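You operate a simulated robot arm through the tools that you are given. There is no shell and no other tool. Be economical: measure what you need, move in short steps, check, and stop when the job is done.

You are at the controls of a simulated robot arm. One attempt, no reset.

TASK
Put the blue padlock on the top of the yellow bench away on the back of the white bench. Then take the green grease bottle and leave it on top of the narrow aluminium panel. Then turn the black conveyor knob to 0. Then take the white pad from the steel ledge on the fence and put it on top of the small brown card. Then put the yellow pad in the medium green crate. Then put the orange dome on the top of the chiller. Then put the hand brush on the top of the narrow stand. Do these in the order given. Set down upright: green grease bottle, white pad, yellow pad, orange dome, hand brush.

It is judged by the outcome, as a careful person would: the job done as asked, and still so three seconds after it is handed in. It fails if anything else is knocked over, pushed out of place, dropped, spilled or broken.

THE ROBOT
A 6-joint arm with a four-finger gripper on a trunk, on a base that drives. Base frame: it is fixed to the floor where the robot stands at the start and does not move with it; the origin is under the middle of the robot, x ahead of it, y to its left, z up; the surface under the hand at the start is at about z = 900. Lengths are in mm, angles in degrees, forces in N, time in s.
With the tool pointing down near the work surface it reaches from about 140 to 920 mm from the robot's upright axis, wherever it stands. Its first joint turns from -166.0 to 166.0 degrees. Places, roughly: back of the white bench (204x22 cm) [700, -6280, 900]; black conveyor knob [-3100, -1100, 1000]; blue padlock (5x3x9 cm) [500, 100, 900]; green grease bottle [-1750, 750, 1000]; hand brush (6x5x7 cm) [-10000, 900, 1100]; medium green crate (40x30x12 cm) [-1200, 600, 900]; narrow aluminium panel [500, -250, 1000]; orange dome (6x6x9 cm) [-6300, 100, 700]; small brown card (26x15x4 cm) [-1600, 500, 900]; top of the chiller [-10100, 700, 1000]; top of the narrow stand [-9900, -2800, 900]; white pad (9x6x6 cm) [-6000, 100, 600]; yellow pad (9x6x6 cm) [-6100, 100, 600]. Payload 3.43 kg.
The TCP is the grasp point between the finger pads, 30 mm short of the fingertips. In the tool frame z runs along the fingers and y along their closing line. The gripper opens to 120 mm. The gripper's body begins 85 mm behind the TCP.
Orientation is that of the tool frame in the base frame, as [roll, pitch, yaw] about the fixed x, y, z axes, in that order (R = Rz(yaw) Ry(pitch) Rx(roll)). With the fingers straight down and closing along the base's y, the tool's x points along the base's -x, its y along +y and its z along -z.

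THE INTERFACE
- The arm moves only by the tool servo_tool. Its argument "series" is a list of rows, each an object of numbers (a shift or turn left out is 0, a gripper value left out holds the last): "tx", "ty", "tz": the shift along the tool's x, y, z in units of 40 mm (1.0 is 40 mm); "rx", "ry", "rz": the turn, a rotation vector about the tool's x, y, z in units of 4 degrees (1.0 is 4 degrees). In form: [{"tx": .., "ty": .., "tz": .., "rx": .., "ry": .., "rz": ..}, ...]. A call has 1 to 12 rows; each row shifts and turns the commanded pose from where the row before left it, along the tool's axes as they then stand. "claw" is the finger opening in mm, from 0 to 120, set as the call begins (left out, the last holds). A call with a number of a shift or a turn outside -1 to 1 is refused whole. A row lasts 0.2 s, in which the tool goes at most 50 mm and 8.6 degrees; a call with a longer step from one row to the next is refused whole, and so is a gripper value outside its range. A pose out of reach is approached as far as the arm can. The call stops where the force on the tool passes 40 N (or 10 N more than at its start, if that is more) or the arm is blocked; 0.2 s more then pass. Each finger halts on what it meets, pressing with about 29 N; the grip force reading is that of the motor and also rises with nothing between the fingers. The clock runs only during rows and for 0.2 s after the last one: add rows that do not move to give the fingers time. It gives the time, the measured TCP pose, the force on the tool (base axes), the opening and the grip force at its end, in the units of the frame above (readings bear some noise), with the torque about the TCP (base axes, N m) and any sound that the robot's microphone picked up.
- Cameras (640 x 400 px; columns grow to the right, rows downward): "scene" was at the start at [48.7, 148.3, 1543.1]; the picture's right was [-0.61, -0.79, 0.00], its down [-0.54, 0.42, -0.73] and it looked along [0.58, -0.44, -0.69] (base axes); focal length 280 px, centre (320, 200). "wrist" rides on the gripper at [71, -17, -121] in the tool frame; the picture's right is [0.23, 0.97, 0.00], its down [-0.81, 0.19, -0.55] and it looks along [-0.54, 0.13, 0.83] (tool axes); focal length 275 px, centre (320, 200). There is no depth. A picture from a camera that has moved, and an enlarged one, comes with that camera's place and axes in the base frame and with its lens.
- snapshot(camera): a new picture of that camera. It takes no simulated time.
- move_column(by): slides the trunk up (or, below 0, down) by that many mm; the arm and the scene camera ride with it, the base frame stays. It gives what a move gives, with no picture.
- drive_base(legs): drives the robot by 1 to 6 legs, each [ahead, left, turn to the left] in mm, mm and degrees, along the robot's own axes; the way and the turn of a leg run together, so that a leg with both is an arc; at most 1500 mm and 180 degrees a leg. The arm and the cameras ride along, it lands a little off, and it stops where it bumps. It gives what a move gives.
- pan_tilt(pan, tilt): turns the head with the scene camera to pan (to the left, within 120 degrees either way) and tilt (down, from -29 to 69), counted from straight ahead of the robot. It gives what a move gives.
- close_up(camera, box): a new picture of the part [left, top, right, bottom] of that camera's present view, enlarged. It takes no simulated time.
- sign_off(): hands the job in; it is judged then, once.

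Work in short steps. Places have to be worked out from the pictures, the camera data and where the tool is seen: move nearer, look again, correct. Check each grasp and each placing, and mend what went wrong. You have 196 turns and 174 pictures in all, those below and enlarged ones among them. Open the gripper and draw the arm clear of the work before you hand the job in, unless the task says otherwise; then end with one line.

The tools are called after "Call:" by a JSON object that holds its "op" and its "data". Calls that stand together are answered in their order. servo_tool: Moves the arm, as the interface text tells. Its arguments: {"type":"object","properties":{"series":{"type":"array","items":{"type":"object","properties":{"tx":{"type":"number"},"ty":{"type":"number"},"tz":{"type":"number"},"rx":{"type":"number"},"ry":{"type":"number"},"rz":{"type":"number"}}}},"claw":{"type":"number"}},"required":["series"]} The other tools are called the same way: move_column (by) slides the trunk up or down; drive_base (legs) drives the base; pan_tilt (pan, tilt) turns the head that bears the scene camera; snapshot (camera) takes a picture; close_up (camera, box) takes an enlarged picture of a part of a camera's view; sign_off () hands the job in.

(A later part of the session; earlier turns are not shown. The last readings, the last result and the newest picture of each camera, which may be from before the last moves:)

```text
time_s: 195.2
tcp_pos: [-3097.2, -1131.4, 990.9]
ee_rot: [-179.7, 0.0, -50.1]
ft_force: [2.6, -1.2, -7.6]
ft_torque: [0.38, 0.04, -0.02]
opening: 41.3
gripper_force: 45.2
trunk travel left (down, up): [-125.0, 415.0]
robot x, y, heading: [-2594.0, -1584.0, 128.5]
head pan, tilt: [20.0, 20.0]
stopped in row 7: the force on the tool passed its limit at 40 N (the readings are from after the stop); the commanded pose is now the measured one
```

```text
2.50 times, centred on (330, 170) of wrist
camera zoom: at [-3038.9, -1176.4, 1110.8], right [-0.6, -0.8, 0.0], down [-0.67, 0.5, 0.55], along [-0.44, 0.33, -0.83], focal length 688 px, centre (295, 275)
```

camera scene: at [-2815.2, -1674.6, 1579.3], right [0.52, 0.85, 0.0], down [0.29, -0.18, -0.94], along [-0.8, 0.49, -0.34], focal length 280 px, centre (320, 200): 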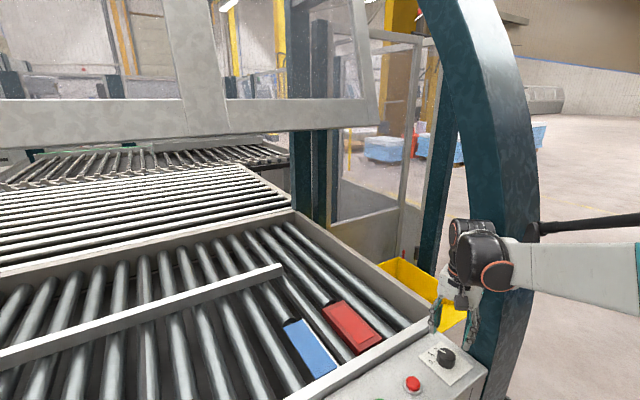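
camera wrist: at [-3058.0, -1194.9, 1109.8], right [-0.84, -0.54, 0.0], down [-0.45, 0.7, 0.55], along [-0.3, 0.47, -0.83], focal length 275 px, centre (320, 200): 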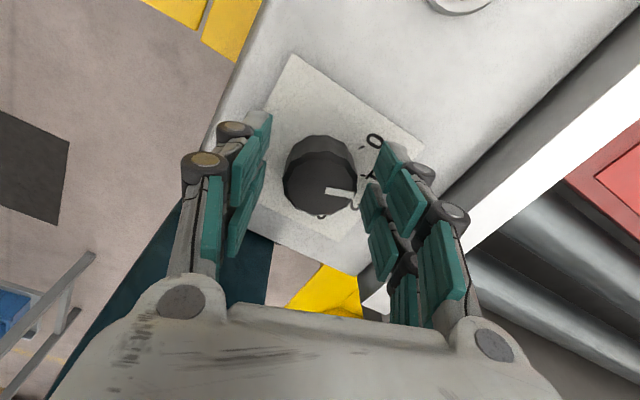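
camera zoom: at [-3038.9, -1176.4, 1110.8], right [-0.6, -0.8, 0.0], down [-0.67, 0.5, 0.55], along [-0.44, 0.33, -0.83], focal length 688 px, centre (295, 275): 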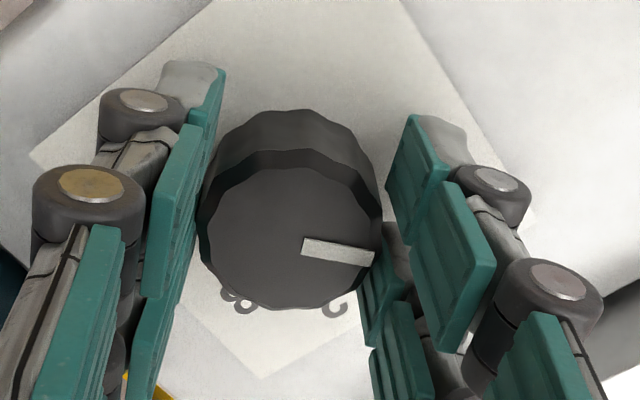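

The knob turned about 21° with the fingers before a force limit stopped the call. The load has now relaxed, so I'll continue more gently.

Call:
{"op": "servo_tool", "data": {"series": [{}, {"rz": -0.5}, {"rz": -0.5}, {"rz": -0.5}, {"rz": -0.5}, {"rz": -0.5}, {"rz": -0.5}, {"rz": -0.5}, {"rz": -0.5}, {"rz": -0.4}]}}

Call:
{"op": "close_up", "data": {"camera": "wrist", "box": [220, 90, 440, 250]}}

```text
time_s: 197.3
tcp_pos: [-3096.5, -1130.6, 989.8]
ee_rot: [-179.9, -0.1, -32.5]
ft_force: [18.3, 9.3, -7.7]
ft_torque: [0.16, -0.89, -0.09]
opening: 41.1
gripper_force: 45.1
trunk travel left (down, up): [-125.0, 415.0]
robot x, y, heading: [-2598.1, -1580.3, 128.6]
head pan, tilt: [20.0, 20.0]
```

```text
2.50 times, centred on (330, 170) of wrist
camera zoom: at [-3027.3, -1155.4, 1110.8], right [-0.33, -0.94, 0.0], down [-0.79, 0.27, 0.55], along [-0.52, 0.18, -0.83], focal length 688 px, centre (295, 275)
```

zoom: 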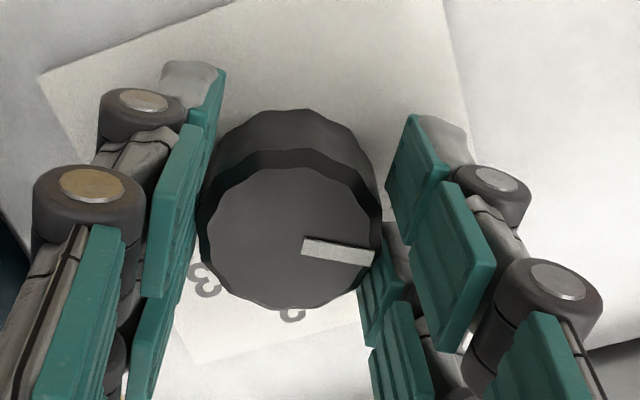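

That makes 38° turned in total. I'll release, rise and check the pointer.

Call:
{"op": "servo_tool", "data": {"series": [{}, {}, {}, {"tz": -0.6}, {"tz": -0.8}, {"tz": -0.8}], "claw": 66}}

Call:
{"op": "close_up", "data": {"camera": "wrist", "box": [250, 60, 410, 200]}}

Call:
{"op": "close_up", "data": {"camera": "scene", "box": [390, 320, 500, 400]}}

```text
time_s: 198.8
tcp_pos: [-3097.8, -1129.8, 1079.6]
ee_rot: [-179.9, -0.1, -32.5]
ft_force: [-0.2, 0.6, 0.4]
ft_torque: [0.0, 0.03, 0.02]
opening: 66.1
gripper_force: 0.1
trunk travel left (down, up): [-125.0, 415.0]
robot x, y, heading: [-2594.5, -1583.5, 128.6]
head pan, tilt: [20.0, 20.0]
```

```text
2.86 times, centred on (330, 130) of wrist
camera zoom: at [-3028.6, -1155.5, 1200.4], right [-0.33, -0.94, 0.0], down [-0.79, 0.27, 0.55], along [-0.52, 0.18, -0.83], focal length 786 px, centre (291, 400)
```

zoom: 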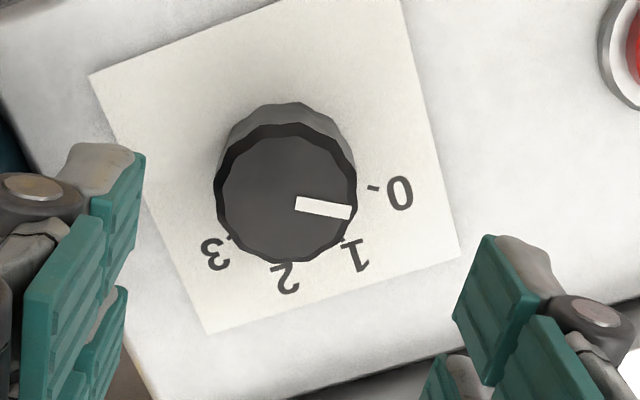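

```text
5.00 times, centred on (445, 360) of scene
camera zoom: at [-2814.6, -1674.8, 1579.4], right [0.52, 0.85, 0.0], down [0.29, -0.18, -0.94], along [-0.8, 0.49, -0.34], focal length 1402 px, centre (-305, -600)
```

zoom: 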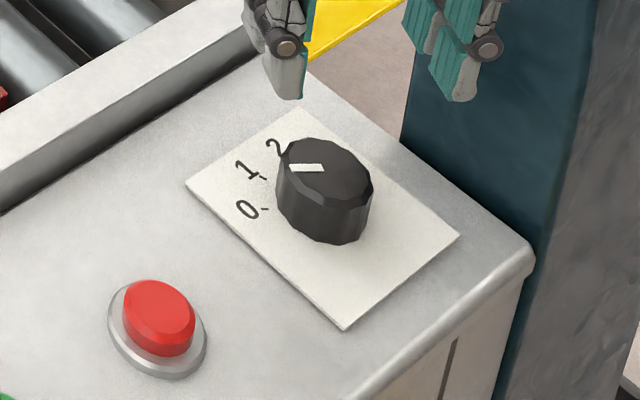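

The pointer now lines up with the 0 mark in both views. I'll retract the arm and back out, then look west toward the fence ledge.

Call:
{"op": "servo_tool", "data": {"series": [{"tz": -1}, {"tz": -1}, {"tz": -0.7}, {"tx": 1}, {"tx": 1}, {"tx": 1}, {"tx": 1}, {"rz": 1}, {"rz": 1}, {"rz": 1}, {"rz": 1}]}}

Call:
{"op": "drive_base", "data": {"legs": [[-300, -240, 0], [0, 0, 52], [0, -1200, 0]]}}

Call:
{"op": "snapshot", "data": {"camera": "scene"}}

```text
time_s: 201.2
tcp_pos: [-2964.0, -1216.9, 1186.7]
ee_rot: [-179.8, -0.2, -48.5]
ft_force: [-0.2, 0.6, -0.4]
ft_torque: [0.03, 0.02, -0.01]
opening: 65.9
gripper_force: 0.1
trunk travel left (down, up): [-125.0, 415.0]
robot x, y, heading: [-2592.4, -1584.9, 128.1]
head pan, tilt: [20.0, 20.0]
```

```text
time_s: 211.5
tcp_pos: [-2756.1, -571.1, 1186.7]
ee_rot: [-179.8, -0.1, 5.1]
ft_force: [-0.1, 1.1, 0.0]
ft_torque: [0.04, 0.01, 0.01]
opening: 66.1
gripper_force: 0.1
trunk travel left (down, up): [-125.0, 415.0]
robot x, y, heading: [-2243.4, -495.8, -178.2]
head pan, tilt: [20.0, 20.0]
```

```text
94 pictures are left
camera scene: at [-2299.9, -726.1, 1579.3], right [-0.37, 0.93, 0.0], down [0.32, 0.13, -0.94], along [-0.87, -0.35, -0.34], focal length 280 px, centre (320, 200)
```

scene: 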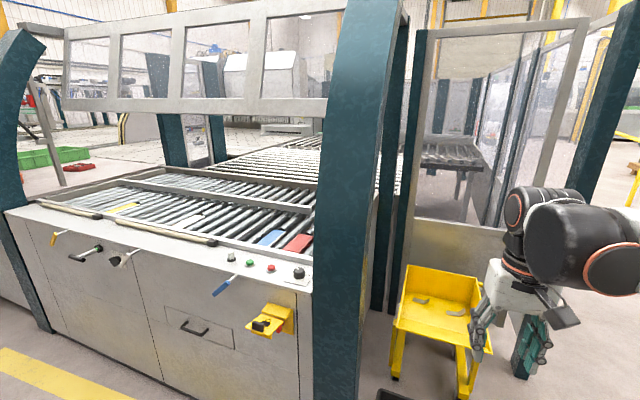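

I'll pan the head right to see the way west.

Call:
{"op": "pan_tilt", "data": {"pan": -18, "tilt": 12}}

Call:
{"op": "snapshot", "data": {"camera": "scene"}}

```text
time_s: 212.6
tcp_pos: [-2757.2, -569.8, 1188.2]
ee_rot: [-179.9, -0.1, 4.9]
ft_force: [-1.1, 0.7, -0.2]
ft_torque: [-0.03, -0.04, -0.02]
opening: 66.0
gripper_force: 0.1
trunk travel left (down, up): [-125.0, 415.0]
robot x, y, heading: [-2241.4, -492.9, -178.0]
head pan, tilt: [-18.0, 12.0]
```

```text
93 pictures are left
camera scene: at [-2306.2, -680.8, 1589.3], right [0.12, 0.99, 0.0], down [0.24, -0.03, -0.97], along [-0.96, 0.11, -0.24], focal length 280 px, centre (320, 200)
```

scene: 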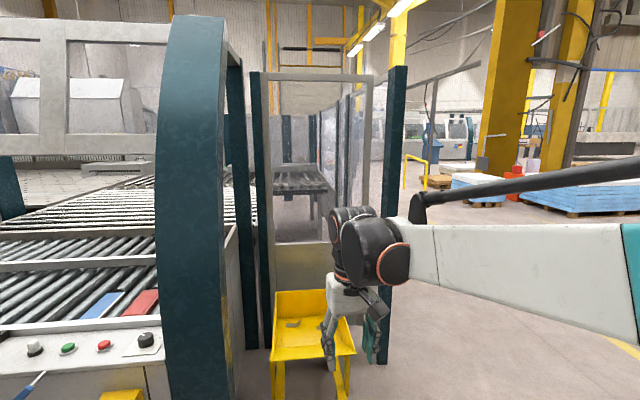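

The fence runs west along y≈100 from x≈-3980, so the ledge should face the open aisle on its +y side. I'll go around: west, then diagonally to y≈850, checking on the way.

Call:
{"op": "drive_base", "data": {"legs": [[0, 0, -2], [750, 0, 0], [650, -700, 0], [650, -700, 0]]}}

Call:
{"op": "pan_tilt", "data": {"pan": 10, "tilt": 15}}

Call:
{"op": "snapshot", "data": {"camera": "scene"}}

```text
time_s: 215.8
tcp_pos: [-3242.0, -555.4, 1187.0]
ee_rot: [-179.9, 0.0, 3.3]
ft_force: [-0.9, 0.1, 0.3]
ft_torque: [0.01, -0.01, 0.0]
opening: 65.9
gripper_force: 0.0
trunk travel left (down, up): [-125.0, 415.0]
robot x, y, heading: [-2720.3, -493.4, -180.1]
head pan, tilt: [-18.0, 12.0]
stopped in leg 2: the robot was blocked; the commanded pose is now the measured one
```

```text
time_s: 216.7
tcp_pos: [-3243.1, -556.8, 1186.9]
ee_rot: [-179.9, 0.0, 3.4]
ft_force: [-0.4, -0.7, 1.5]
ft_torque: [-0.03, -0.01, 0.0]
opening: 66.1
gripper_force: 0.0
trunk travel left (down, up): [-125.0, 415.0]
robot x, y, heading: [-2721.6, -490.3, -180.0]
head pan, tilt: [10.0, 15.0]
```

```text
92 pictures are left
camera scene: at [-2794.0, -708.8, 1587.5], right [-0.18, 0.98, 0.0], down [0.25, 0.05, -0.97], along [-0.95, -0.17, -0.26], focal length 280 px, centre (320, 200)
```

scene: 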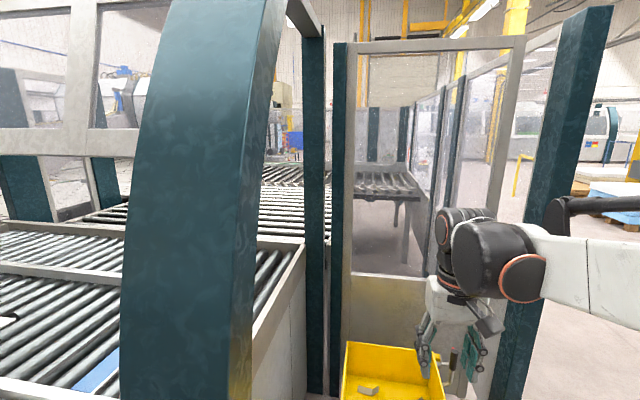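

The base bumped the black floor tray, whose corner is near [-2935, -490]. I'll back off and look down to check it before taking a wider route.

Call:
{"op": "drive_base", "data": {"legs": [[-150, 0, 0], [0, -520, 0]]}}

Call:
{"op": "pan_tilt", "data": {"pan": 15, "tilt": 40}}

Call:
{"op": "snapshot", "data": {"camera": "scene"}}

```text
time_s: 220.7
tcp_pos: [-3092.9, -31.4, 1185.9]
ee_rot: [-179.9, 0.0, 3.3]
ft_force: [-0.5, 0.1, 0.1]
ft_torque: [0.0, 0.0, 0.0]
opening: 65.8
gripper_force: 0.1
trunk travel left (down, up): [-125.0, 415.0]
robot x, y, heading: [-2576.8, 32.8, -179.6]
head pan, tilt: [10.0, 15.0]
```

```text
time_s: 221.6
tcp_pos: [-3092.5, -31.3, 1185.9]
ee_rot: [-179.9, 0.0, 3.4]
ft_force: [0.4, -0.1, 0.5]
ft_torque: [0.01, -0.03, 0.0]
opening: 65.8
gripper_force: 0.0
trunk travel left (down, up): [-125.0, 415.0]
robot x, y, heading: [-2576.3, 32.4, -179.9]
head pan, tilt: [15.0, 40.0]
```

```text
91 pictures are left
camera scene: at [-2635.1, -190.2, 1548.0], right [-0.26, 0.97, 0.0], down [0.62, 0.17, -0.77], along [-0.74, -0.2, -0.64], focal length 280 px, centre (320, 200)
```

scene: 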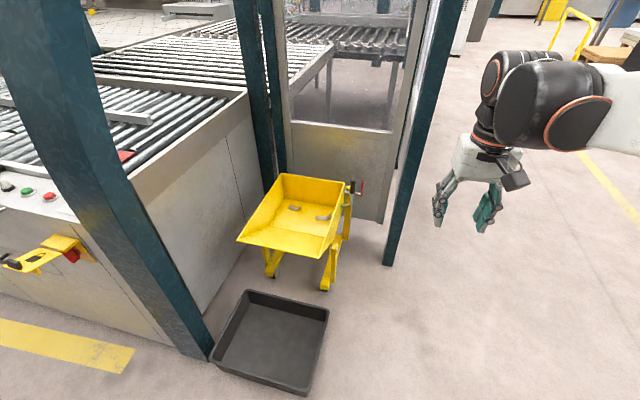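

The tray's far corners match the earlier view, so it seems unmoved. I'll continue west on the wider route.

Call:
{"op": "drive_base", "data": {"legs": [[300, 0, 0], [550, -600, 0], [500, -270, 0], [1400, 0, 0]]}}

Call:
{"op": "pan_tilt", "data": {"pan": 20, "tilt": 20}}

Call:
{"op": "snapshot", "data": {"camera": "scene"}}

```text
time_s: 237.0
tcp_pos: [-5844.2, 824.1, 1185.9]
ee_rot: [-179.9, 0.1, 3.7]
ft_force: [-0.4, 0.3, -0.9]
ft_torque: [-0.03, 0.01, 0.05]
opening: 65.7
gripper_force: 0.1
trunk travel left (down, up): [-125.0, 415.0]
robot x, y, heading: [-5329.1, 891.1, -179.5]
head pan, tilt: [15.0, 40.0]
```

```text
time_s: 237.8
tcp_pos: [-5844.5, 825.1, 1187.3]
ee_rot: [-179.9, 0.0, 3.6]
ft_force: [-0.1, 0.6, 0.4]
ft_torque: [0.01, 0.0, -0.03]
opening: 66.1
gripper_force: 0.1
trunk travel left (down, up): [-125.0, 415.0]
robot x, y, heading: [-5327.8, 890.5, -179.8]
head pan, tilt: [20.0, 20.0]
```

```text
90 pictures are left
camera scene: at [-5391.0, 657.1, 1579.3], right [-0.35, 0.94, 0.0], down [0.32, 0.12, -0.94], along [-0.88, -0.33, -0.34], focal length 280 px, centre (320, 200)
```

scene: 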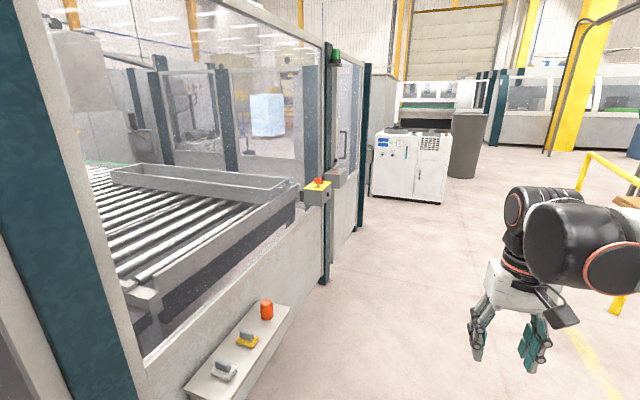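

The ledge is in view, with the white pad near [-5991, 34], the yellow pad [-6134, 44] and the dome [-6289, 49]. I'll drive alongside and face the fence (-y).

Call:
{"op": "drive_base", "data": {"legs": [[640, 50, 0], [0, 0, 90]]}}

Call:
{"op": "pan_tilt", "data": {"pan": 10, "tilt": 45}}

Call:
{"op": "snapshot", "data": {"camera": "scene"}}

Call:
{"op": "snapshot", "data": {"camera": "wrist"}}

```text
time_s: 245.3
tcp_pos: [-5906.0, 321.0, 1187.3]
ee_rot: [-179.9, 0.0, 93.5]
ft_force: [-0.7, -0.1, -0.9]
ft_torque: [-0.02, 0.0, -0.03]
opening: 66.2
gripper_force: 0.0
trunk travel left (down, up): [-125.0, 415.0]
robot x, y, heading: [-5972.8, 837.5, -89.9]
head pan, tilt: [20.0, 20.0]
```

```text
time_s: 246.2
tcp_pos: [-5906.0, 320.9, 1186.9]
ee_rot: [-179.9, 0.0, 93.5]
ft_force: [-0.1, -0.6, 0.7]
ft_torque: [0.0, 0.03, 0.0]
opening: 65.9
gripper_force: 0.0
trunk travel left (down, up): [-125.0, 415.0]
robot x, y, heading: [-5972.4, 838.7, -89.7]
head pan, tilt: [10.0, 45.0]
```

```text
89 pictures are left
camera scene: at [-5756.0, 776.7, 1540.7], right [-0.98, -0.18, 0.0], down [-0.13, 0.7, -0.71], along [0.13, -0.7, -0.71], focal length 280 px, centre (320, 200)
```

scene: 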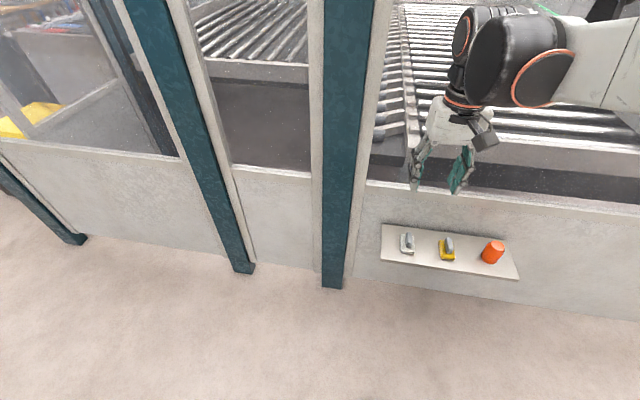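

```text
88 pictures are left
camera wrist: at [-5927.8, 389.4, 1307.2], right [0.96, 0.29, 0.0], down [0.24, -0.8, 0.55], along [0.16, -0.53, -0.83], focal length 275 px, centre (320, 200)
```

wrist: 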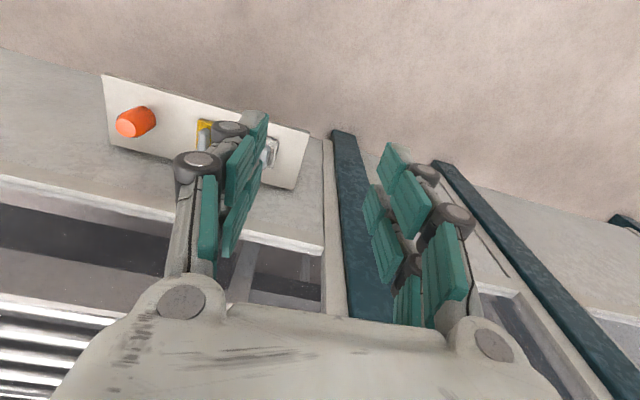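

I'll zoom in on the pads to see their shape.

Call:
{"op": "close_up", "data": {"camera": "scene", "box": [370, 215, 530, 285]}}

```text
4.00 times, centred on (450, 250) of scene
camera zoom: at [-5756.0, 776.7, 1540.7], right [-0.98, -0.18, 0.0], down [-0.13, 0.7, -0.71], along [0.13, -0.7, -0.71], focal length 1121 px, centre (-200, 0)
```

zoom: 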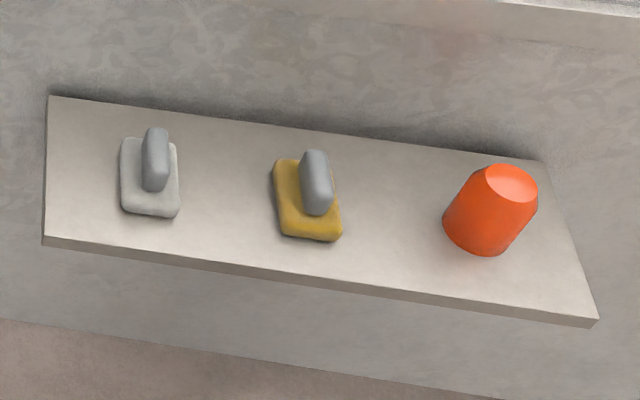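

Each pad has a handle ridge running along y, about 20 mm wide, with its centre for the white one near [-5980, 38] and the ledge at z≈590. The fence face is close behind at y≈-55. I'll drive in a little, lower the trunk, and tilt the hand 20° so that the wrist stays clear of the fence.

Call:
{"op": "drive_base", "data": {"legs": [[130, 0, 0]]}}

Call:
{"op": "move_column", "data": {"by": -110}}

Call:
{"op": "servo_tool", "data": {"series": [{"ry": -1, "rz": 0.85}, {"ry": -1}, {"ry": -1}, {"ry": -1}, {"ry": -1}, {"ty": -0.9}, {"ty": -0.9}], "claw": 60}}

Call:
{"op": "snapshot", "data": {"camera": "wrist"}}

```text
time_s: 247.4
tcp_pos: [-5905.1, 191.6, 1185.8]
ee_rot: [-180.0, 0.1, 93.5]
ft_force: [0.1, -0.8, -0.5]
ft_torque: [0.0, 0.02, 0.0]
opening: 66.0
gripper_force: 0.1
trunk travel left (down, up): [-125.0, 415.0]
robot x, y, heading: [-5973.2, 706.4, -89.7]
head pan, tilt: [10.0, 45.0]
```

```text
time_s: 248.8
tcp_pos: [-5906.3, 192.6, 1077.4]
ee_rot: [-179.9, 0.0, 93.5]
ft_force: [-0.7, -1.4, -0.4]
ft_torque: [0.01, -0.02, 0.02]
opening: 66.3
gripper_force: 0.0
trunk travel left (down, up): [-15.0, 525.0]
robot x, y, heading: [-5976.9, 709.6, -89.8]
head pan, tilt: [10.0, 45.0]
```

```text
time_s: 250.4
tcp_pos: [-5976.4, 192.6, 1074.8]
ee_rot: [-179.9, 20.0, 90.2]
ft_force: [0.8, 0.5, -1.1]
ft_torque: [0.02, 0.0, -0.02]
opening: 60.0
gripper_force: 0.1
trunk travel left (down, up): [-15.0, 525.0]
robot x, y, heading: [-5975.4, 708.0, -89.5]
head pan, tilt: [10.0, 45.0]
```

```text
86 pictures are left
camera wrist: at [-5993.8, 300.0, 1163.0], right [0.97, 0.22, -0.08], down [0.19, -0.57, 0.8], along [0.13, -0.79, -0.6], focal length 275 px, centre (320, 200)
```

wrist: 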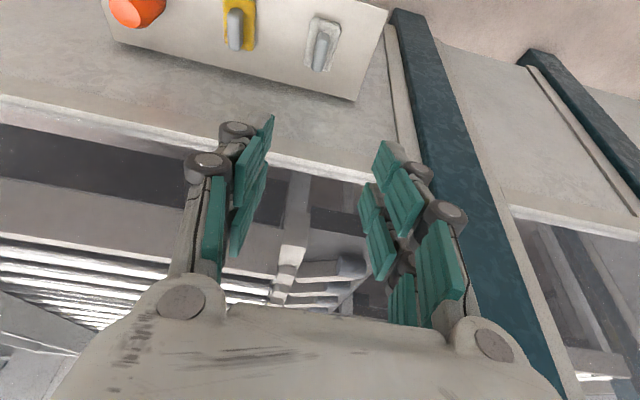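

The pad is straight ahead. I'll descend to about z=805 and look again for a better fix.

Call:
{"op": "servo_tool", "data": {"series": [{"tz": 0.955, "tx": 0.195}, {"tz": 0.955, "tx": 0.195}, {"tz": 0.955, "tx": 0.195}, {"tz": 0.955, "tx": 0.195}, {"tz": 0.955, "tx": 0.195}, {"tz": 0.955, "tx": 0.195}, {"tz": 0.955, "tx": 0.195}]}}

Call:
{"op": "snapshot", "data": {"camera": "wrist"}}

Call:
{"op": "snapshot", "data": {"camera": "scene"}}

```text
time_s: 252.1
tcp_pos: [-5976.7, 150.8, 804.3]
ee_rot: [-180.0, 20.0, 90.1]
ft_force: [0.2, 1.6, -0.3]
ft_torque: [-0.02, 0.03, 0.02]
opening: 59.8
gripper_force: 0.1
trunk travel left (down, up): [-15.0, 525.0]
robot x, y, heading: [-5971.2, 710.2, -89.6]
head pan, tilt: [10.0, 45.0]
```

```text
85 pictures are left
camera wrist: at [-5994.4, 259.1, 892.5], right [0.97, 0.22, -0.08], down [0.19, -0.57, 0.8], along [0.13, -0.79, -0.6], focal length 275 px, centre (320, 200)
```

wrist: 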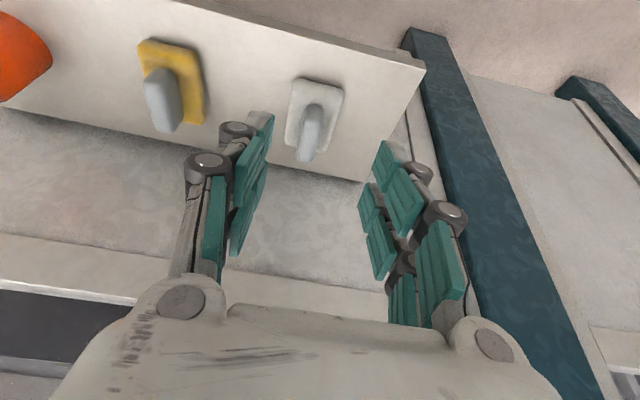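

```text
84 pictures are left
camera scene: at [-5755.3, 648.6, 1430.6], right [-0.98, -0.18, 0.0], down [-0.13, 0.7, -0.71], along [0.13, -0.7, -0.71], focal length 280 px, centre (320, 200)
```

scene: 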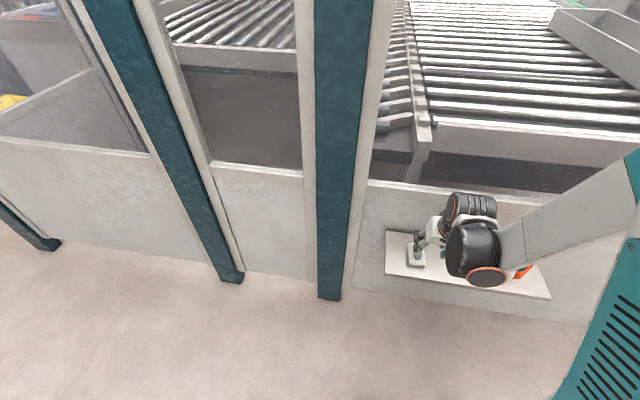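

Triangulating the two wrist heights and the scene gives the pad top-plate near z≈630 and the handle centre at about [-5978, 66]. I'll move to just above grasp height and check.

Call:
{"op": "servo_tool", "data": {"series": [{"tz": 0.85, "tx": -0.245, "ty": -0.05}, {"tz": 0.85, "tx": -0.245}, {"tz": 0.85, "tx": -0.245}, {"tz": 0.8, "tx": -0.245}]}}

Call:
{"op": "snapshot", "data": {"camera": "wrist"}}

Call:
{"op": "close_up", "data": {"camera": "scene", "box": [370, 180, 570, 305]}}

```text
time_s: 253.1
tcp_pos: [-5981.7, 69.4, 693.2]
ee_rot: [179.9, 20.0, 90.0]
ft_force: [-0.2, 0.3, 0.3]
ft_torque: [-0.01, 0.02, 0.0]
opening: 59.8
gripper_force: 0.1
trunk travel left (down, up): [-15.0, 525.0]
robot x, y, heading: [-5970.9, 707.4, -89.9]
head pan, tilt: [10.0, 45.0]
```

```text
83 pictures are left
camera wrist: at [-5998.8, 176.8, 782.0], right [0.97, 0.22, -0.08], down [0.19, -0.57, 0.8], along [0.13, -0.79, -0.6], focal length 275 px, centre (320, 200)
```

wrist: 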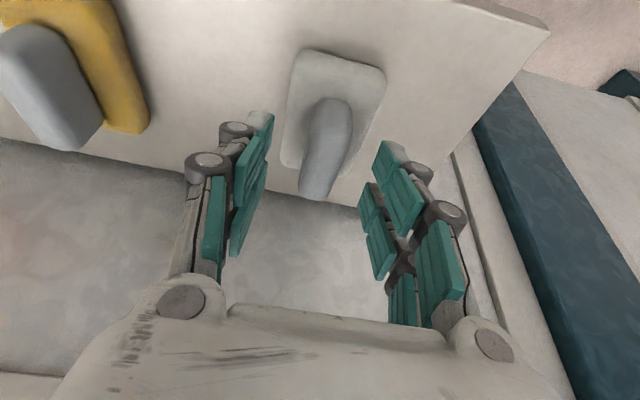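

```text
3.20 times, centred on (470, 242) of scene
camera zoom: at [-5755.3, 648.6, 1430.6], right [-0.98, -0.18, 0.0], down [-0.13, 0.7, -0.71], along [0.13, -0.7, -0.71], focal length 897 px, centre (-160, 64)
```

zoom: 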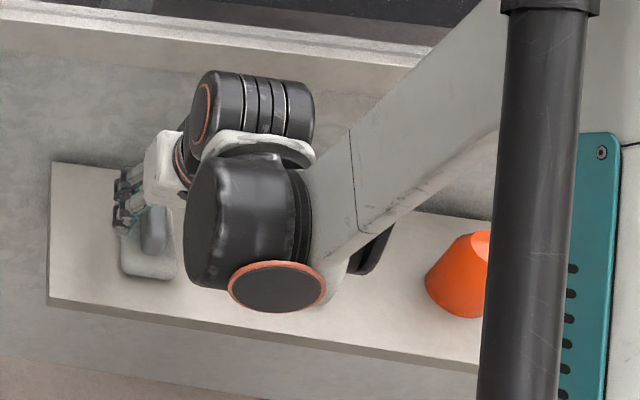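

The handle's centre is about [-5978, 60]. I'll make a small correction, descend 25 mm and close.

Call:
{"op": "servo_tool", "data": {"series": [{"ty": 0.09, "tx": 0.06, "tz": 0.25}, {"tx": 0.04, "tz": 0.2}, {"tx": 0.02, "tz": 0.17}]}}

Call:
{"op": "servo_tool", "data": {"series": [{}, {}, {}], "claw": 5}}

Call:
{"op": "snapshot", "data": {"camera": "wrist"}}

```text
time_s: 253.8
tcp_pos: [-5976.6, 64.8, 670.3]
ee_rot: [180.0, 20.0, 90.2]
ft_force: [0.0, -0.1, 0.8]
ft_torque: [-0.01, 0.03, -0.01]
opening: 60.1
gripper_force: 0.0
trunk travel left (down, up): [-15.0, 525.0]
robot x, y, heading: [-5975.3, 705.7, -90.0]
head pan, tilt: [10.0, 45.0]
```

```text
time_s: 254.7
tcp_pos: [-5977.1, 65.4, 669.9]
ee_rot: [179.9, 20.0, 90.2]
ft_force: [0.1, -0.6, 2.1]
ft_torque: [0.03, -0.06, -0.06]
opening: 53.6
gripper_force: 28.9
trunk travel left (down, up): [-15.0, 525.0]
robot x, y, heading: [-5972.9, 710.7, -89.5]
head pan, tilt: [10.0, 45.0]
```

```text
81 pictures are left
camera wrist: at [-5993.8, 172.6, 758.6], right [0.97, 0.22, -0.08], down [0.19, -0.57, 0.8], along [0.13, -0.79, -0.6], focal length 275 px, centre (320, 200)
```

wrist: 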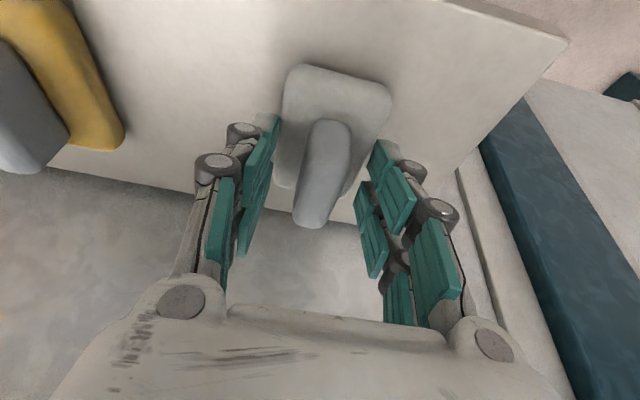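

The fingers closed on the pad's base at 53.6 mm rather than the handle. I'll open, rise 20 mm and close on the handle instead.

Call:
{"op": "servo_tool", "data": {"series": [{}, {}, {"tz": -0.47, "tx": -0.17}, {}], "claw": 62}}

Call:
{"op": "servo_tool", "data": {"series": [{}, {}, {}], "claw": 5}}

Call:
{"op": "snapshot", "data": {"camera": "wrist"}}

```text
time_s: 255.7
tcp_pos: [-5977.7, 65.3, 690.6]
ee_rot: [180.0, 20.0, 90.1]
ft_force: [-0.5, -1.0, -0.1]
ft_torque: [-0.02, -0.03, 0.0]
opening: 62.3
gripper_force: 0.1
trunk travel left (down, up): [-15.0, 525.0]
robot x, y, heading: [-5974.5, 707.4, -89.9]
head pan, tilt: [10.0, 45.0]
```

```text
time_s: 256.4
tcp_pos: [-5975.1, 64.3, 689.8]
ee_rot: [179.9, 20.0, 90.2]
ft_force: [0.6, 0.2, 1.5]
ft_torque: [0.04, 0.03, 0.01]
opening: 21.8
gripper_force: 29.3
trunk travel left (down, up): [-15.0, 525.0]
robot x, y, heading: [-5973.2, 706.2, -90.0]
head pan, tilt: [10.0, 45.0]
```

```text
80 pictures are left
camera wrist: at [-5992.9, 172.3, 778.4], right [0.97, 0.22, -0.08], down [0.19, -0.57, 0.8], along [0.13, -0.79, -0.6], focal length 275 px, centre (320, 200)
```

wrist: 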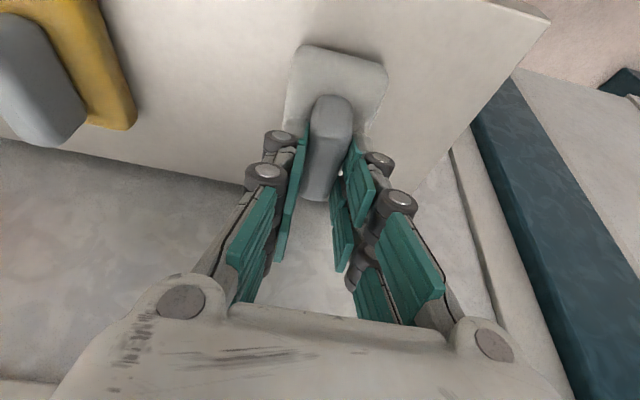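

The handle is gripped at 21.8 mm. I'll lift vertically and verify that the pad comes along.

Call:
{"op": "servo_tool", "data": {"series": [{"tz": -0.3, "tx": -0.11}, {"tz": -0.85, "tx": -0.31}, {"tz": -0.85, "tx": -0.31}, {"tz": -0.85, "tx": -0.31}, {"tz": -0.85, "tx": -0.31}, {"tz": -0.85, "tx": -0.31}, {"tx": 0.8, "tz": -0.29}, {"tx": 0.8, "tz": -0.29}, {"tx": 0.8, "tz": -0.29}, {"tz": -0.85, "tx": -0.31}, {"tz": -0.85, "tx": -0.31}]}}

Call:
{"op": "snapshot", "data": {"camera": "wrist"}}

```text
time_s: 258.9
tcp_pos: [-5976.6, 167.0, 956.3]
ee_rot: [180.0, 20.0, 90.1]
ft_force: [-0.1, 0.2, 0.7]
ft_torque: [0.04, -0.01, 0.02]
opening: 21.3
gripper_force: 28.9
trunk travel left (down, up): [-15.0, 525.0]
robot x, y, heading: [-5974.9, 706.6, -89.4]
head pan, tilt: [10.0, 45.0]
```

```text
79 pictures are left
camera wrist: at [-5993.3, 274.1, 1044.7], right [0.97, 0.22, -0.08], down [0.19, -0.57, 0.8], along [0.13, -0.79, -0.6], focal length 275 px, centre (320, 200)
```

wrist: 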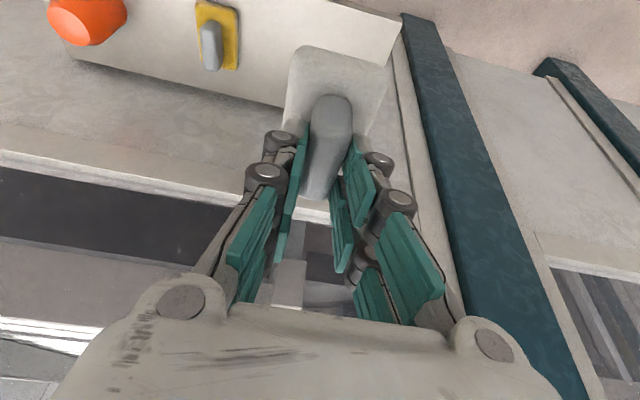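

The pad is held. I'll raise the trunk, back out, face +x and retrace the route toward the work table.

Call:
{"op": "move_column", "data": {"by": 110}}

Call:
{"op": "drive_base", "data": {"legs": [[-190, 0, 0], [0, 0, 89.5], [1500, 0, 0], [560, 0, 0]]}}

```text
time_s: 260.3
tcp_pos: [-5976.1, 166.7, 1065.9]
ee_rot: [-179.9, 20.0, 90.1]
ft_force: [-0.9, -0.3, 0.3]
ft_torque: [-0.05, 0.02, 0.04]
opening: 21.6
gripper_force: 28.9
trunk travel left (down, up): [-125.0, 415.0]
robot x, y, heading: [-5969.9, 707.5, -89.6]
head pan, tilt: [10.0, 45.0]
```

```text
time_s: 275.6
tcp_pos: [-3348.3, 897.9, 1066.5]
ee_rot: [-180.0, 20.0, -179.8]
ft_force: [0.2, -0.2, -0.6]
ft_torque: [-0.01, 0.02, -0.01]
opening: 21.6
gripper_force: 28.9
trunk travel left (down, up): [-125.0, 415.0]
robot x, y, heading: [-3890.1, 903.1, 0.3]
head pan, tilt: [10.0, 45.0]
```

On course. I'll continue between the floor tray and the table's end, then along the aisle.

Call:
{"op": "drive_base", "data": {"legs": [[460, -280, 0], [554, -605, 0], [300, 0, 0], [676, -240, 0], [240, 0, 0], [0, 0, 90]]}}

Call:
{"op": "pan_tilt", "data": {"pan": 0, "tilt": 40}}

Call:
{"op": "snapshot", "data": {"camera": "scene"}}

```text
time_s: 293.0
tcp_pos: [-1640.6, 332.2, 1065.4]
ee_rot: [-180.0, 20.0, -90.5]
ft_force: [0.1, 0.5, -0.1]
ft_torque: [0.01, -0.01, -0.04]
opening: 21.6
gripper_force: 29.3
trunk travel left (down, up): [-125.0, 415.0]
robot x, y, heading: [-1651.8, -206.6, 90.1]
head pan, tilt: [10.0, 45.0]
```

```text
time_s: 293.8
tcp_pos: [-1641.1, 332.6, 1067.0]
ee_rot: [-180.0, 20.1, -90.4]
ft_force: [0.3, -0.1, -0.2]
ft_torque: [-0.01, 0.02, 0.03]
opening: 21.6
gripper_force: 28.5
trunk travel left (down, up): [-125.0, 415.0]
robot x, y, heading: [-1647.9, -208.1, 89.5]
head pan, tilt: [0.0, 40.0]
```

```text
78 pictures are left
camera scene: at [-1846.7, -144.6, 1547.9], right [1.0, 0.0, 0.0], down [0.0, -0.64, -0.77], along [0.0, 0.77, -0.64], focal length 280 px, centre (320, 200)
```

scene: 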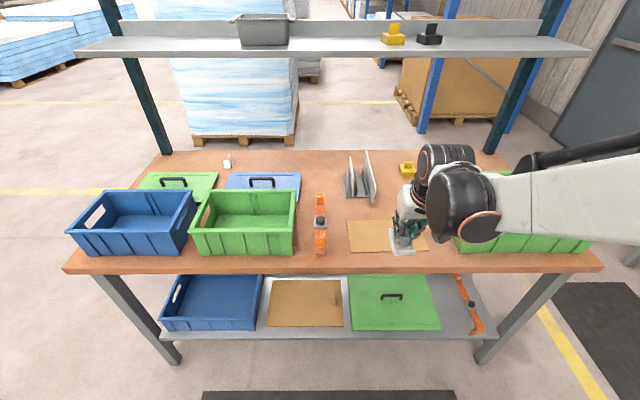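

The card spans x≈-1752..-1496 and y≈437..569, with a raised tab at its right end. I'll bring the white pad over its left-centre, to about [-1665, 500].

Call:
{"op": "servo_tool", "data": {"series": [{"tx": -0.98, "tz": 0.36, "ty": 0.15}, {"tx": -0.98, "tz": 0.36, "ty": 0.15}, {"tx": -0.98, "tz": 0.36, "ty": 0.15}, {"tx": -0.98, "tz": 0.36, "ty": 0.15}, {"tz": 0.94, "tx": 0.342}, {"tz": 0.94, "tx": 0.342}, {"tz": 0.94, "tx": 0.342}]}}

Call:
{"op": "close_up", "data": {"camera": "scene", "box": [310, 160, 470, 270]}}

Call:
{"op": "snapshot", "data": {"camera": "wrist"}}

```text
time_s: 295.4
tcp_pos: [-1662.7, 500.1, 943.5]
ee_rot: [-180.0, 20.0, -90.5]
ft_force: [0.2, 0.3, -0.8]
ft_torque: [0.02, 0.0, 0.01]
opening: 21.3
gripper_force: 29.0
trunk travel left (down, up): [-125.0, 415.0]
robot x, y, heading: [-1650.4, -206.9, 90.1]
head pan, tilt: [0.0, 40.0]
```

```text
3.64 times, centred on (390, 215) of scene
camera zoom: at [-1846.6, -144.1, 1547.9], right [1.0, 0.0, 0.0], down [0.0, -0.64, -0.77], along [0.0, 0.77, -0.64], focal length 1019 px, centre (66, 146)
```

zoom: 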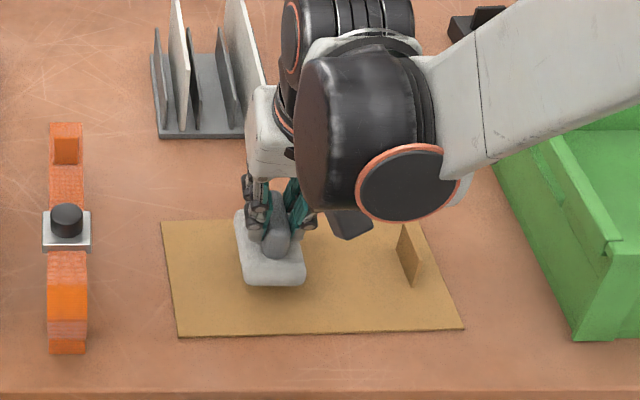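

```text
76 pictures are left
camera wrist: at [-1646.4, 389.8, 1032.6], right [-0.97, -0.21, -0.08], down [-0.19, 0.57, 0.8], along [-0.12, 0.79, -0.6], focal length 275 px, centre (320, 200)
```

wrist: 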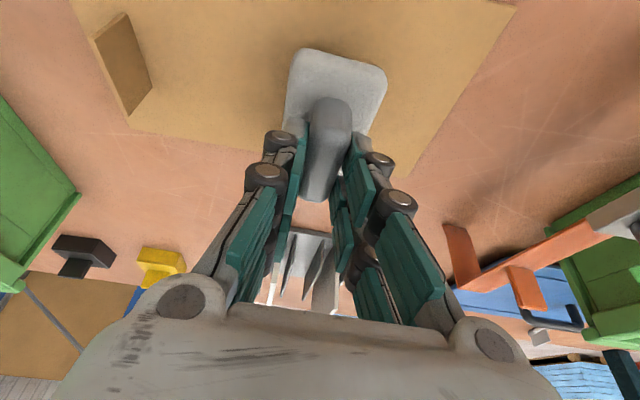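

The pad is over the card with margins all round. I'll lower to near contact, then feel for it.

Call:
{"op": "servo_tool", "data": {"series": [{"tz": 0.35, "tx": 0.128}, {"tz": 0.117, "tx": 0.043}, {"tz": 0.07, "tx": 0.026}, {"tz": 0.07, "tx": 0.026}, {"tz": 0.07, "tx": 0.026}]}}

Call:
{"op": "close_up", "data": {"camera": "scene", "box": [330, 190, 430, 260]}}

```text
time_s: 296.6
tcp_pos: [-1664.4, 497.1, 917.8]
ee_rot: [180.0, 20.1, -90.5]
ft_force: [-0.4, 2.5, 24.6]
ft_torque: [0.29, -0.01, 0.01]
opening: 21.5
gripper_force: 29.2
trunk travel left (down, up): [-125.0, 415.0]
robot x, y, heading: [-1648.9, -210.2, 89.7]
head pan, tilt: [0.0, 40.0]
```

```text
5.71 times, centred on (380, 225) of scene
camera zoom: at [-1846.6, -146.5, 1548.2], right [1.0, 0.0, 0.0], down [0.0, -0.64, -0.77], along [0.0, 0.77, -0.64], focal length 1602 px, centre (-23, 57)
```

zoom: 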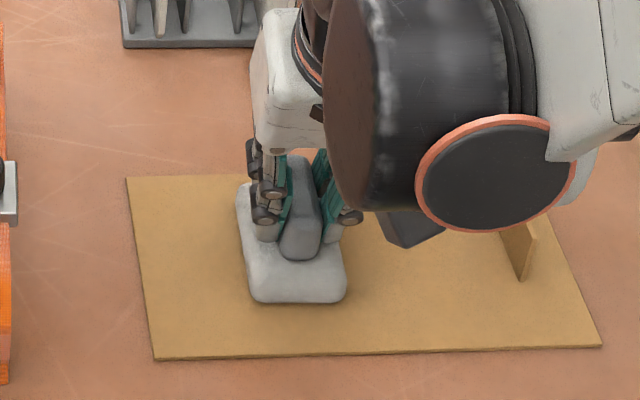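

Contact at TCP z≈918, with the pad flat on the card. I'll release and withdraw upward.

Call:
{"op": "servo_tool", "data": {"series": [{"tz": -0.05, "tx": -0.018}, {}, {}, {"tz": -0.5}, {"tz": -0.9}, {"tz": -1}, {"tz": -1}, {"tz": -1}], "claw": 50}}

Call:
{"op": "close_up", "data": {"camera": "scene", "box": [310, 160, 470, 270]}}

```text
time_s: 298.4
tcp_pos: [-1663.0, 438.2, 1083.6]
ee_rot: [180.0, 20.0, -90.4]
ft_force: [0.1, -0.6, -1.1]
ft_torque: [0.01, -0.01, 0.0]
opening: 50.2
gripper_force: 0.0
trunk travel left (down, up): [-125.0, 415.0]
robot x, y, heading: [-1650.3, -211.0, 89.8]
head pan, tilt: [0.0, 40.0]
```

```text
3.64 times, centred on (390, 215) of scene
camera zoom: at [-1846.6, -145.0, 1548.0], right [1.0, 0.0, 0.0], down [0.0, -0.64, -0.77], along [0.0, 0.77, -0.64], focal length 1019 px, centre (66, 146)
```

zoom: 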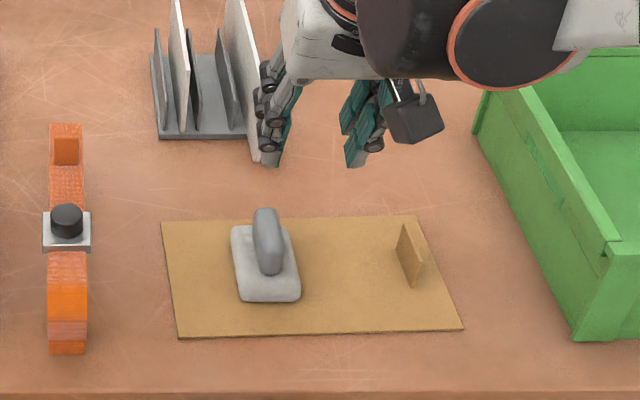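

The white pad stands on the card. Now I'll go back for the yellow pad: retract, turn west and retrace the route.

Call:
{"op": "servo_tool", "data": {"series": [{"tx": 0.9, "tz": -0.33}, {"tx": 0.9, "tz": -0.33}, {"tx": 0.9, "tz": -0.33}]}}

Call:
{"op": "drive_base", "data": {"legs": [[0, 0, 90], [270, 0, 0], [676, -240, 0], [300, 0, 0], [554, -605, 0], [460, -275, 0]]}}

```text
time_s: 299.1
tcp_pos: [-1664.5, 325.5, 1084.7]
ee_rot: [-180.0, 19.9, -90.5]
ft_force: [-0.2, -1.6, -0.2]
ft_torque: [-0.02, -0.02, 0.03]
opening: 50.2
gripper_force: 0.1
trunk travel left (down, up): [-125.0, 415.0]
robot x, y, heading: [-1650.6, -209.0, 89.9]
head pan, tilt: [0.0, 40.0]
```

```text
time_s: 316.8
tcp_pos: [-4490.5, 782.2, 1084.1]
ee_rot: [179.9, 20.1, 2.6]
ft_force: [-0.6, -0.6, -0.5]
ft_torque: [0.01, -0.04, 0.04]
opening: 50.1
gripper_force: 0.0
trunk travel left (down, up): [-125.0, 415.0]
robot x, y, heading: [-3960.3, 827.3, -177.1]
head pan, tilt: [0.0, 40.0]
```

Next I'll correct the heading and drive along the fence to x≈-6130, then face it.

Call:
{"op": "drive_base", "data": {"legs": [[0, 0, -2.9], [1500, -40, 0], [665, -30, 0], [0, 0, 90]]}}

Call:
{"op": "move_column", "data": {"by": -110}}

Call:
{"op": "snapshot", "data": {"camera": "wrist"}}

```text
refused: leg 2 is longer than a leg can be; nothing moved
```

```text
time_s: 318.2
tcp_pos: [-4491.7, 781.2, 974.6]
ee_rot: [180.0, 20.0, 2.7]
ft_force: [0.3, 0.2, -0.1]
ft_torque: [-0.01, 0.04, 0.0]
opening: 49.9
gripper_force: 0.1
trunk travel left (down, up): [-15.0, 525.0]
robot x, y, heading: [-3957.8, 825.4, -177.0]
head pan, tilt: [0.0, 40.0]
```

```text
73 pictures are left
camera wrist: at [-4383.8, 802.9, 1062.9], right [0.26, -0.96, -0.08], down [-0.56, -0.22, 0.8], along [-0.78, -0.16, -0.6], focal length 275 px, centre (320, 200)
```

wrist: 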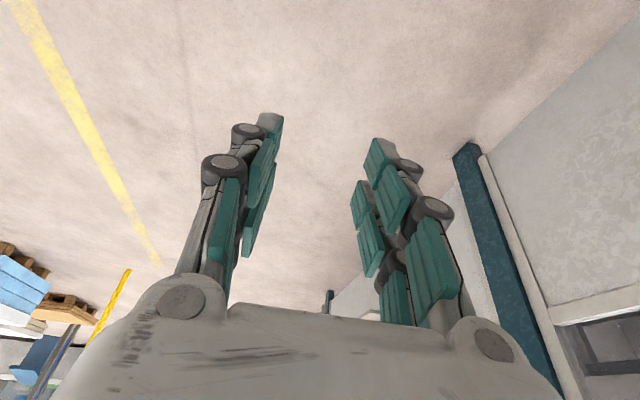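

That leg was just over the limit, so I'll split it into shorter ones.

Call:
{"op": "drive_base", "data": {"legs": [[0, 0, -3], [1400, -40, 0], [765, -40, 0], [0, 0, 90]]}}

Call:
{"op": "snapshot", "data": {"camera": "wrist"}}

```text
time_s: 333.2
tcp_pos: [-6087.8, 343.8, 974.2]
ee_rot: [180.0, 19.9, 91.9]
ft_force: [-0.6, 0.7, 0.5]
ft_torque: [-0.02, 0.03, 0.03]
opening: 49.9
gripper_force: 0.0
trunk travel left (down, up): [-15.0, 525.0]
robot x, y, heading: [-6126.7, 879.0, -87.6]
head pan, tilt: [0.0, 40.0]
```

```text
72 pictures are left
camera wrist: at [-6108.5, 451.2, 1062.8], right [0.97, 0.25, -0.08], down [0.21, -0.57, 0.8], along [0.15, -0.79, -0.6], focal length 275 px, centre (320, 200)
```

wrist: 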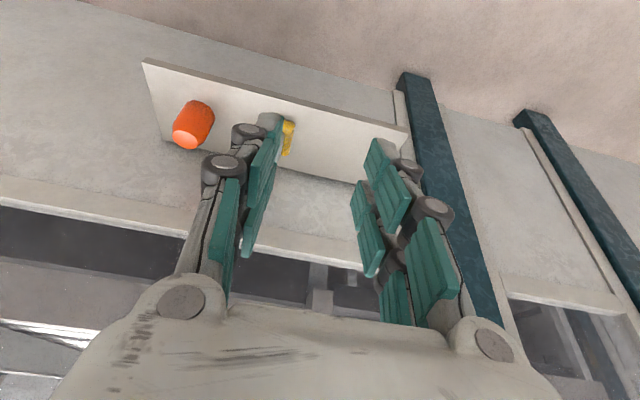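

The ledge is at z≈624, and the yellow pad is near [-6117, 65], turned about 6°. I'll drive in, line up and look.

Call:
{"op": "drive_base", "data": {"legs": [[170, -35, 0]]}}

Call:
{"op": "servo_tool", "data": {"series": [{"rz": -1}, {"tz": 0.94, "tx": 0.342}, {"tz": 0.94, "tx": 0.342}, {"tz": 0.94, "tx": 0.342}, {"tz": 0.94, "tx": 0.342}], "claw": 60}}

Call:
{"op": "snapshot", "data": {"camera": "wrist"}}

```text
time_s: 334.7
tcp_pos: [-6118.0, 174.0, 973.9]
ee_rot: [-180.0, 20.0, 91.9]
ft_force: [0.3, 1.1, -0.5]
ft_torque: [0.0, -0.02, 0.01]
opening: 50.0
gripper_force: 0.0
trunk travel left (down, up): [-15.0, 525.0]
robot x, y, heading: [-6154.8, 703.2, -88.2]
head pan, tilt: [0.0, 40.0]
```

```text
time_s: 335.9
tcp_pos: [-6121.7, 174.9, 812.3]
ee_rot: [-178.5, 20.0, 96.0]
ft_force: [0.0, 0.6, -0.5]
ft_torque: [-0.02, -0.01, -0.02]
opening: 60.1
gripper_force: 0.1
trunk travel left (down, up): [-15.0, 525.0]
robot x, y, heading: [-6153.2, 704.5, -87.8]
head pan, tilt: [0.0, 40.0]
```

```text
71 pictures are left
camera wrist: at [-6146.1, 278.5, 901.8], right [0.95, 0.31, -0.1], down [0.27, -0.55, 0.79], along [0.19, -0.78, -0.6], focal length 275 px, centre (320, 200)
```

wrist: 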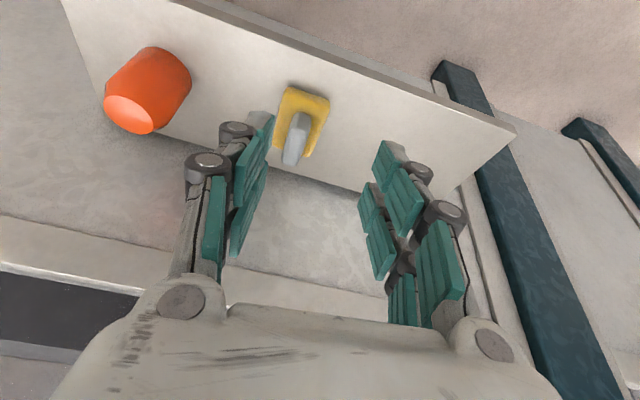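

The handle's centre is at about [-6131, 65]. I'll approach most of the way and check.

Call:
{"op": "servo_tool", "data": {"series": [{"tz": 0.83, "tx": -0.33, "ty": -0.12}, {"tz": 0.83, "tx": -0.33, "ty": -0.12}, {"tz": 0.83, "tx": -0.33, "ty": -0.12}, {"tz": 0.8, "tx": -0.33, "ty": -0.12}]}}

Call:
{"op": "snapshot", "data": {"camera": "wrist"}}

```text
time_s: 336.9
tcp_pos: [-6134.0, 77.4, 709.7]
ee_rot: [-178.5, 20.0, 96.1]
ft_force: [-0.4, 0.4, 0.2]
ft_torque: [-0.03, 0.01, 0.02]
opening: 60.0
gripper_force: 0.1
trunk travel left (down, up): [-15.0, 525.0]
robot x, y, heading: [-6156.9, 706.6, -88.0]
head pan, tilt: [0.0, 40.0]
```

```text
70 pictures are left
camera wrist: at [-6159.0, 182.5, 799.3], right [0.94, 0.31, -0.1], down [0.27, -0.55, 0.79], along [0.19, -0.78, -0.6], focal length 275 px, centre (320, 200)
```

wrist: 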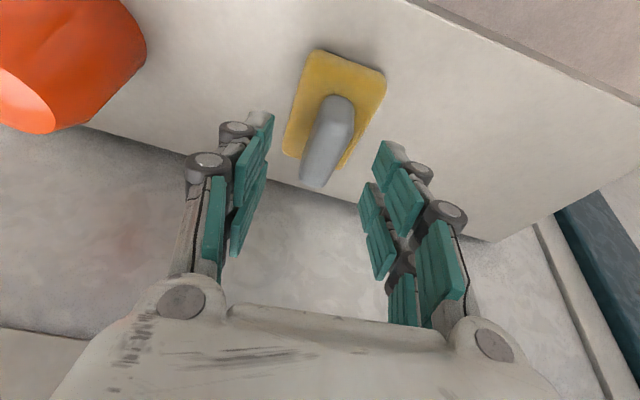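

Now the final 20 mm, then I'll close on the handle.

Call:
{"op": "servo_tool", "data": {"series": [{"tz": 0.277, "tx": -0.042, "ty": 0.05}, {"tz": 0.277, "tx": -0.042}, {}]}}

Call:
{"op": "servo_tool", "data": {"series": [{}, {}, {}], "claw": 5}}

Call:
{"op": "snapshot", "data": {"camera": "wrist"}}

```text
time_s: 337.7
tcp_pos: [-6131.4, 66.6, 690.1]
ee_rot: [-178.5, 20.0, 96.1]
ft_force: [0.2, -1.0, 0.1]
ft_torque: [0.02, 0.0, -0.02]
opening: 60.0
gripper_force: 0.0
trunk travel left (down, up): [-15.0, 525.0]
robot x, y, heading: [-6160.6, 704.6, -87.9]
head pan, tilt: [0.0, 40.0]
```

```text
time_s: 338.5
tcp_pos: [-6129.6, 66.0, 689.6]
ee_rot: [-178.5, 20.0, 96.2]
ft_force: [-0.2, -1.1, 0.6]
ft_torque: [0.01, -0.07, -0.03]
opening: 21.4
gripper_force: 29.2
trunk travel left (down, up): [-15.0, 525.0]
robot x, y, heading: [-6152.0, 706.1, -87.9]
head pan, tilt: [0.0, 40.0]
```

```text
69 pictures are left
camera wrist: at [-6156.3, 171.6, 779.2], right [0.95, 0.31, -0.1], down [0.27, -0.55, 0.79], along [0.19, -0.78, -0.6], focal length 275 px, centre (320, 200)
```

wrist: 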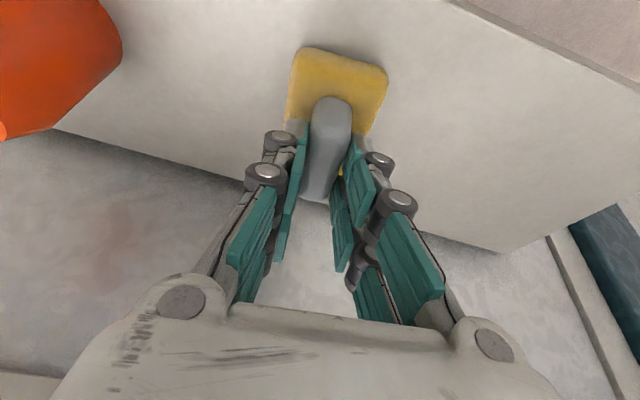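

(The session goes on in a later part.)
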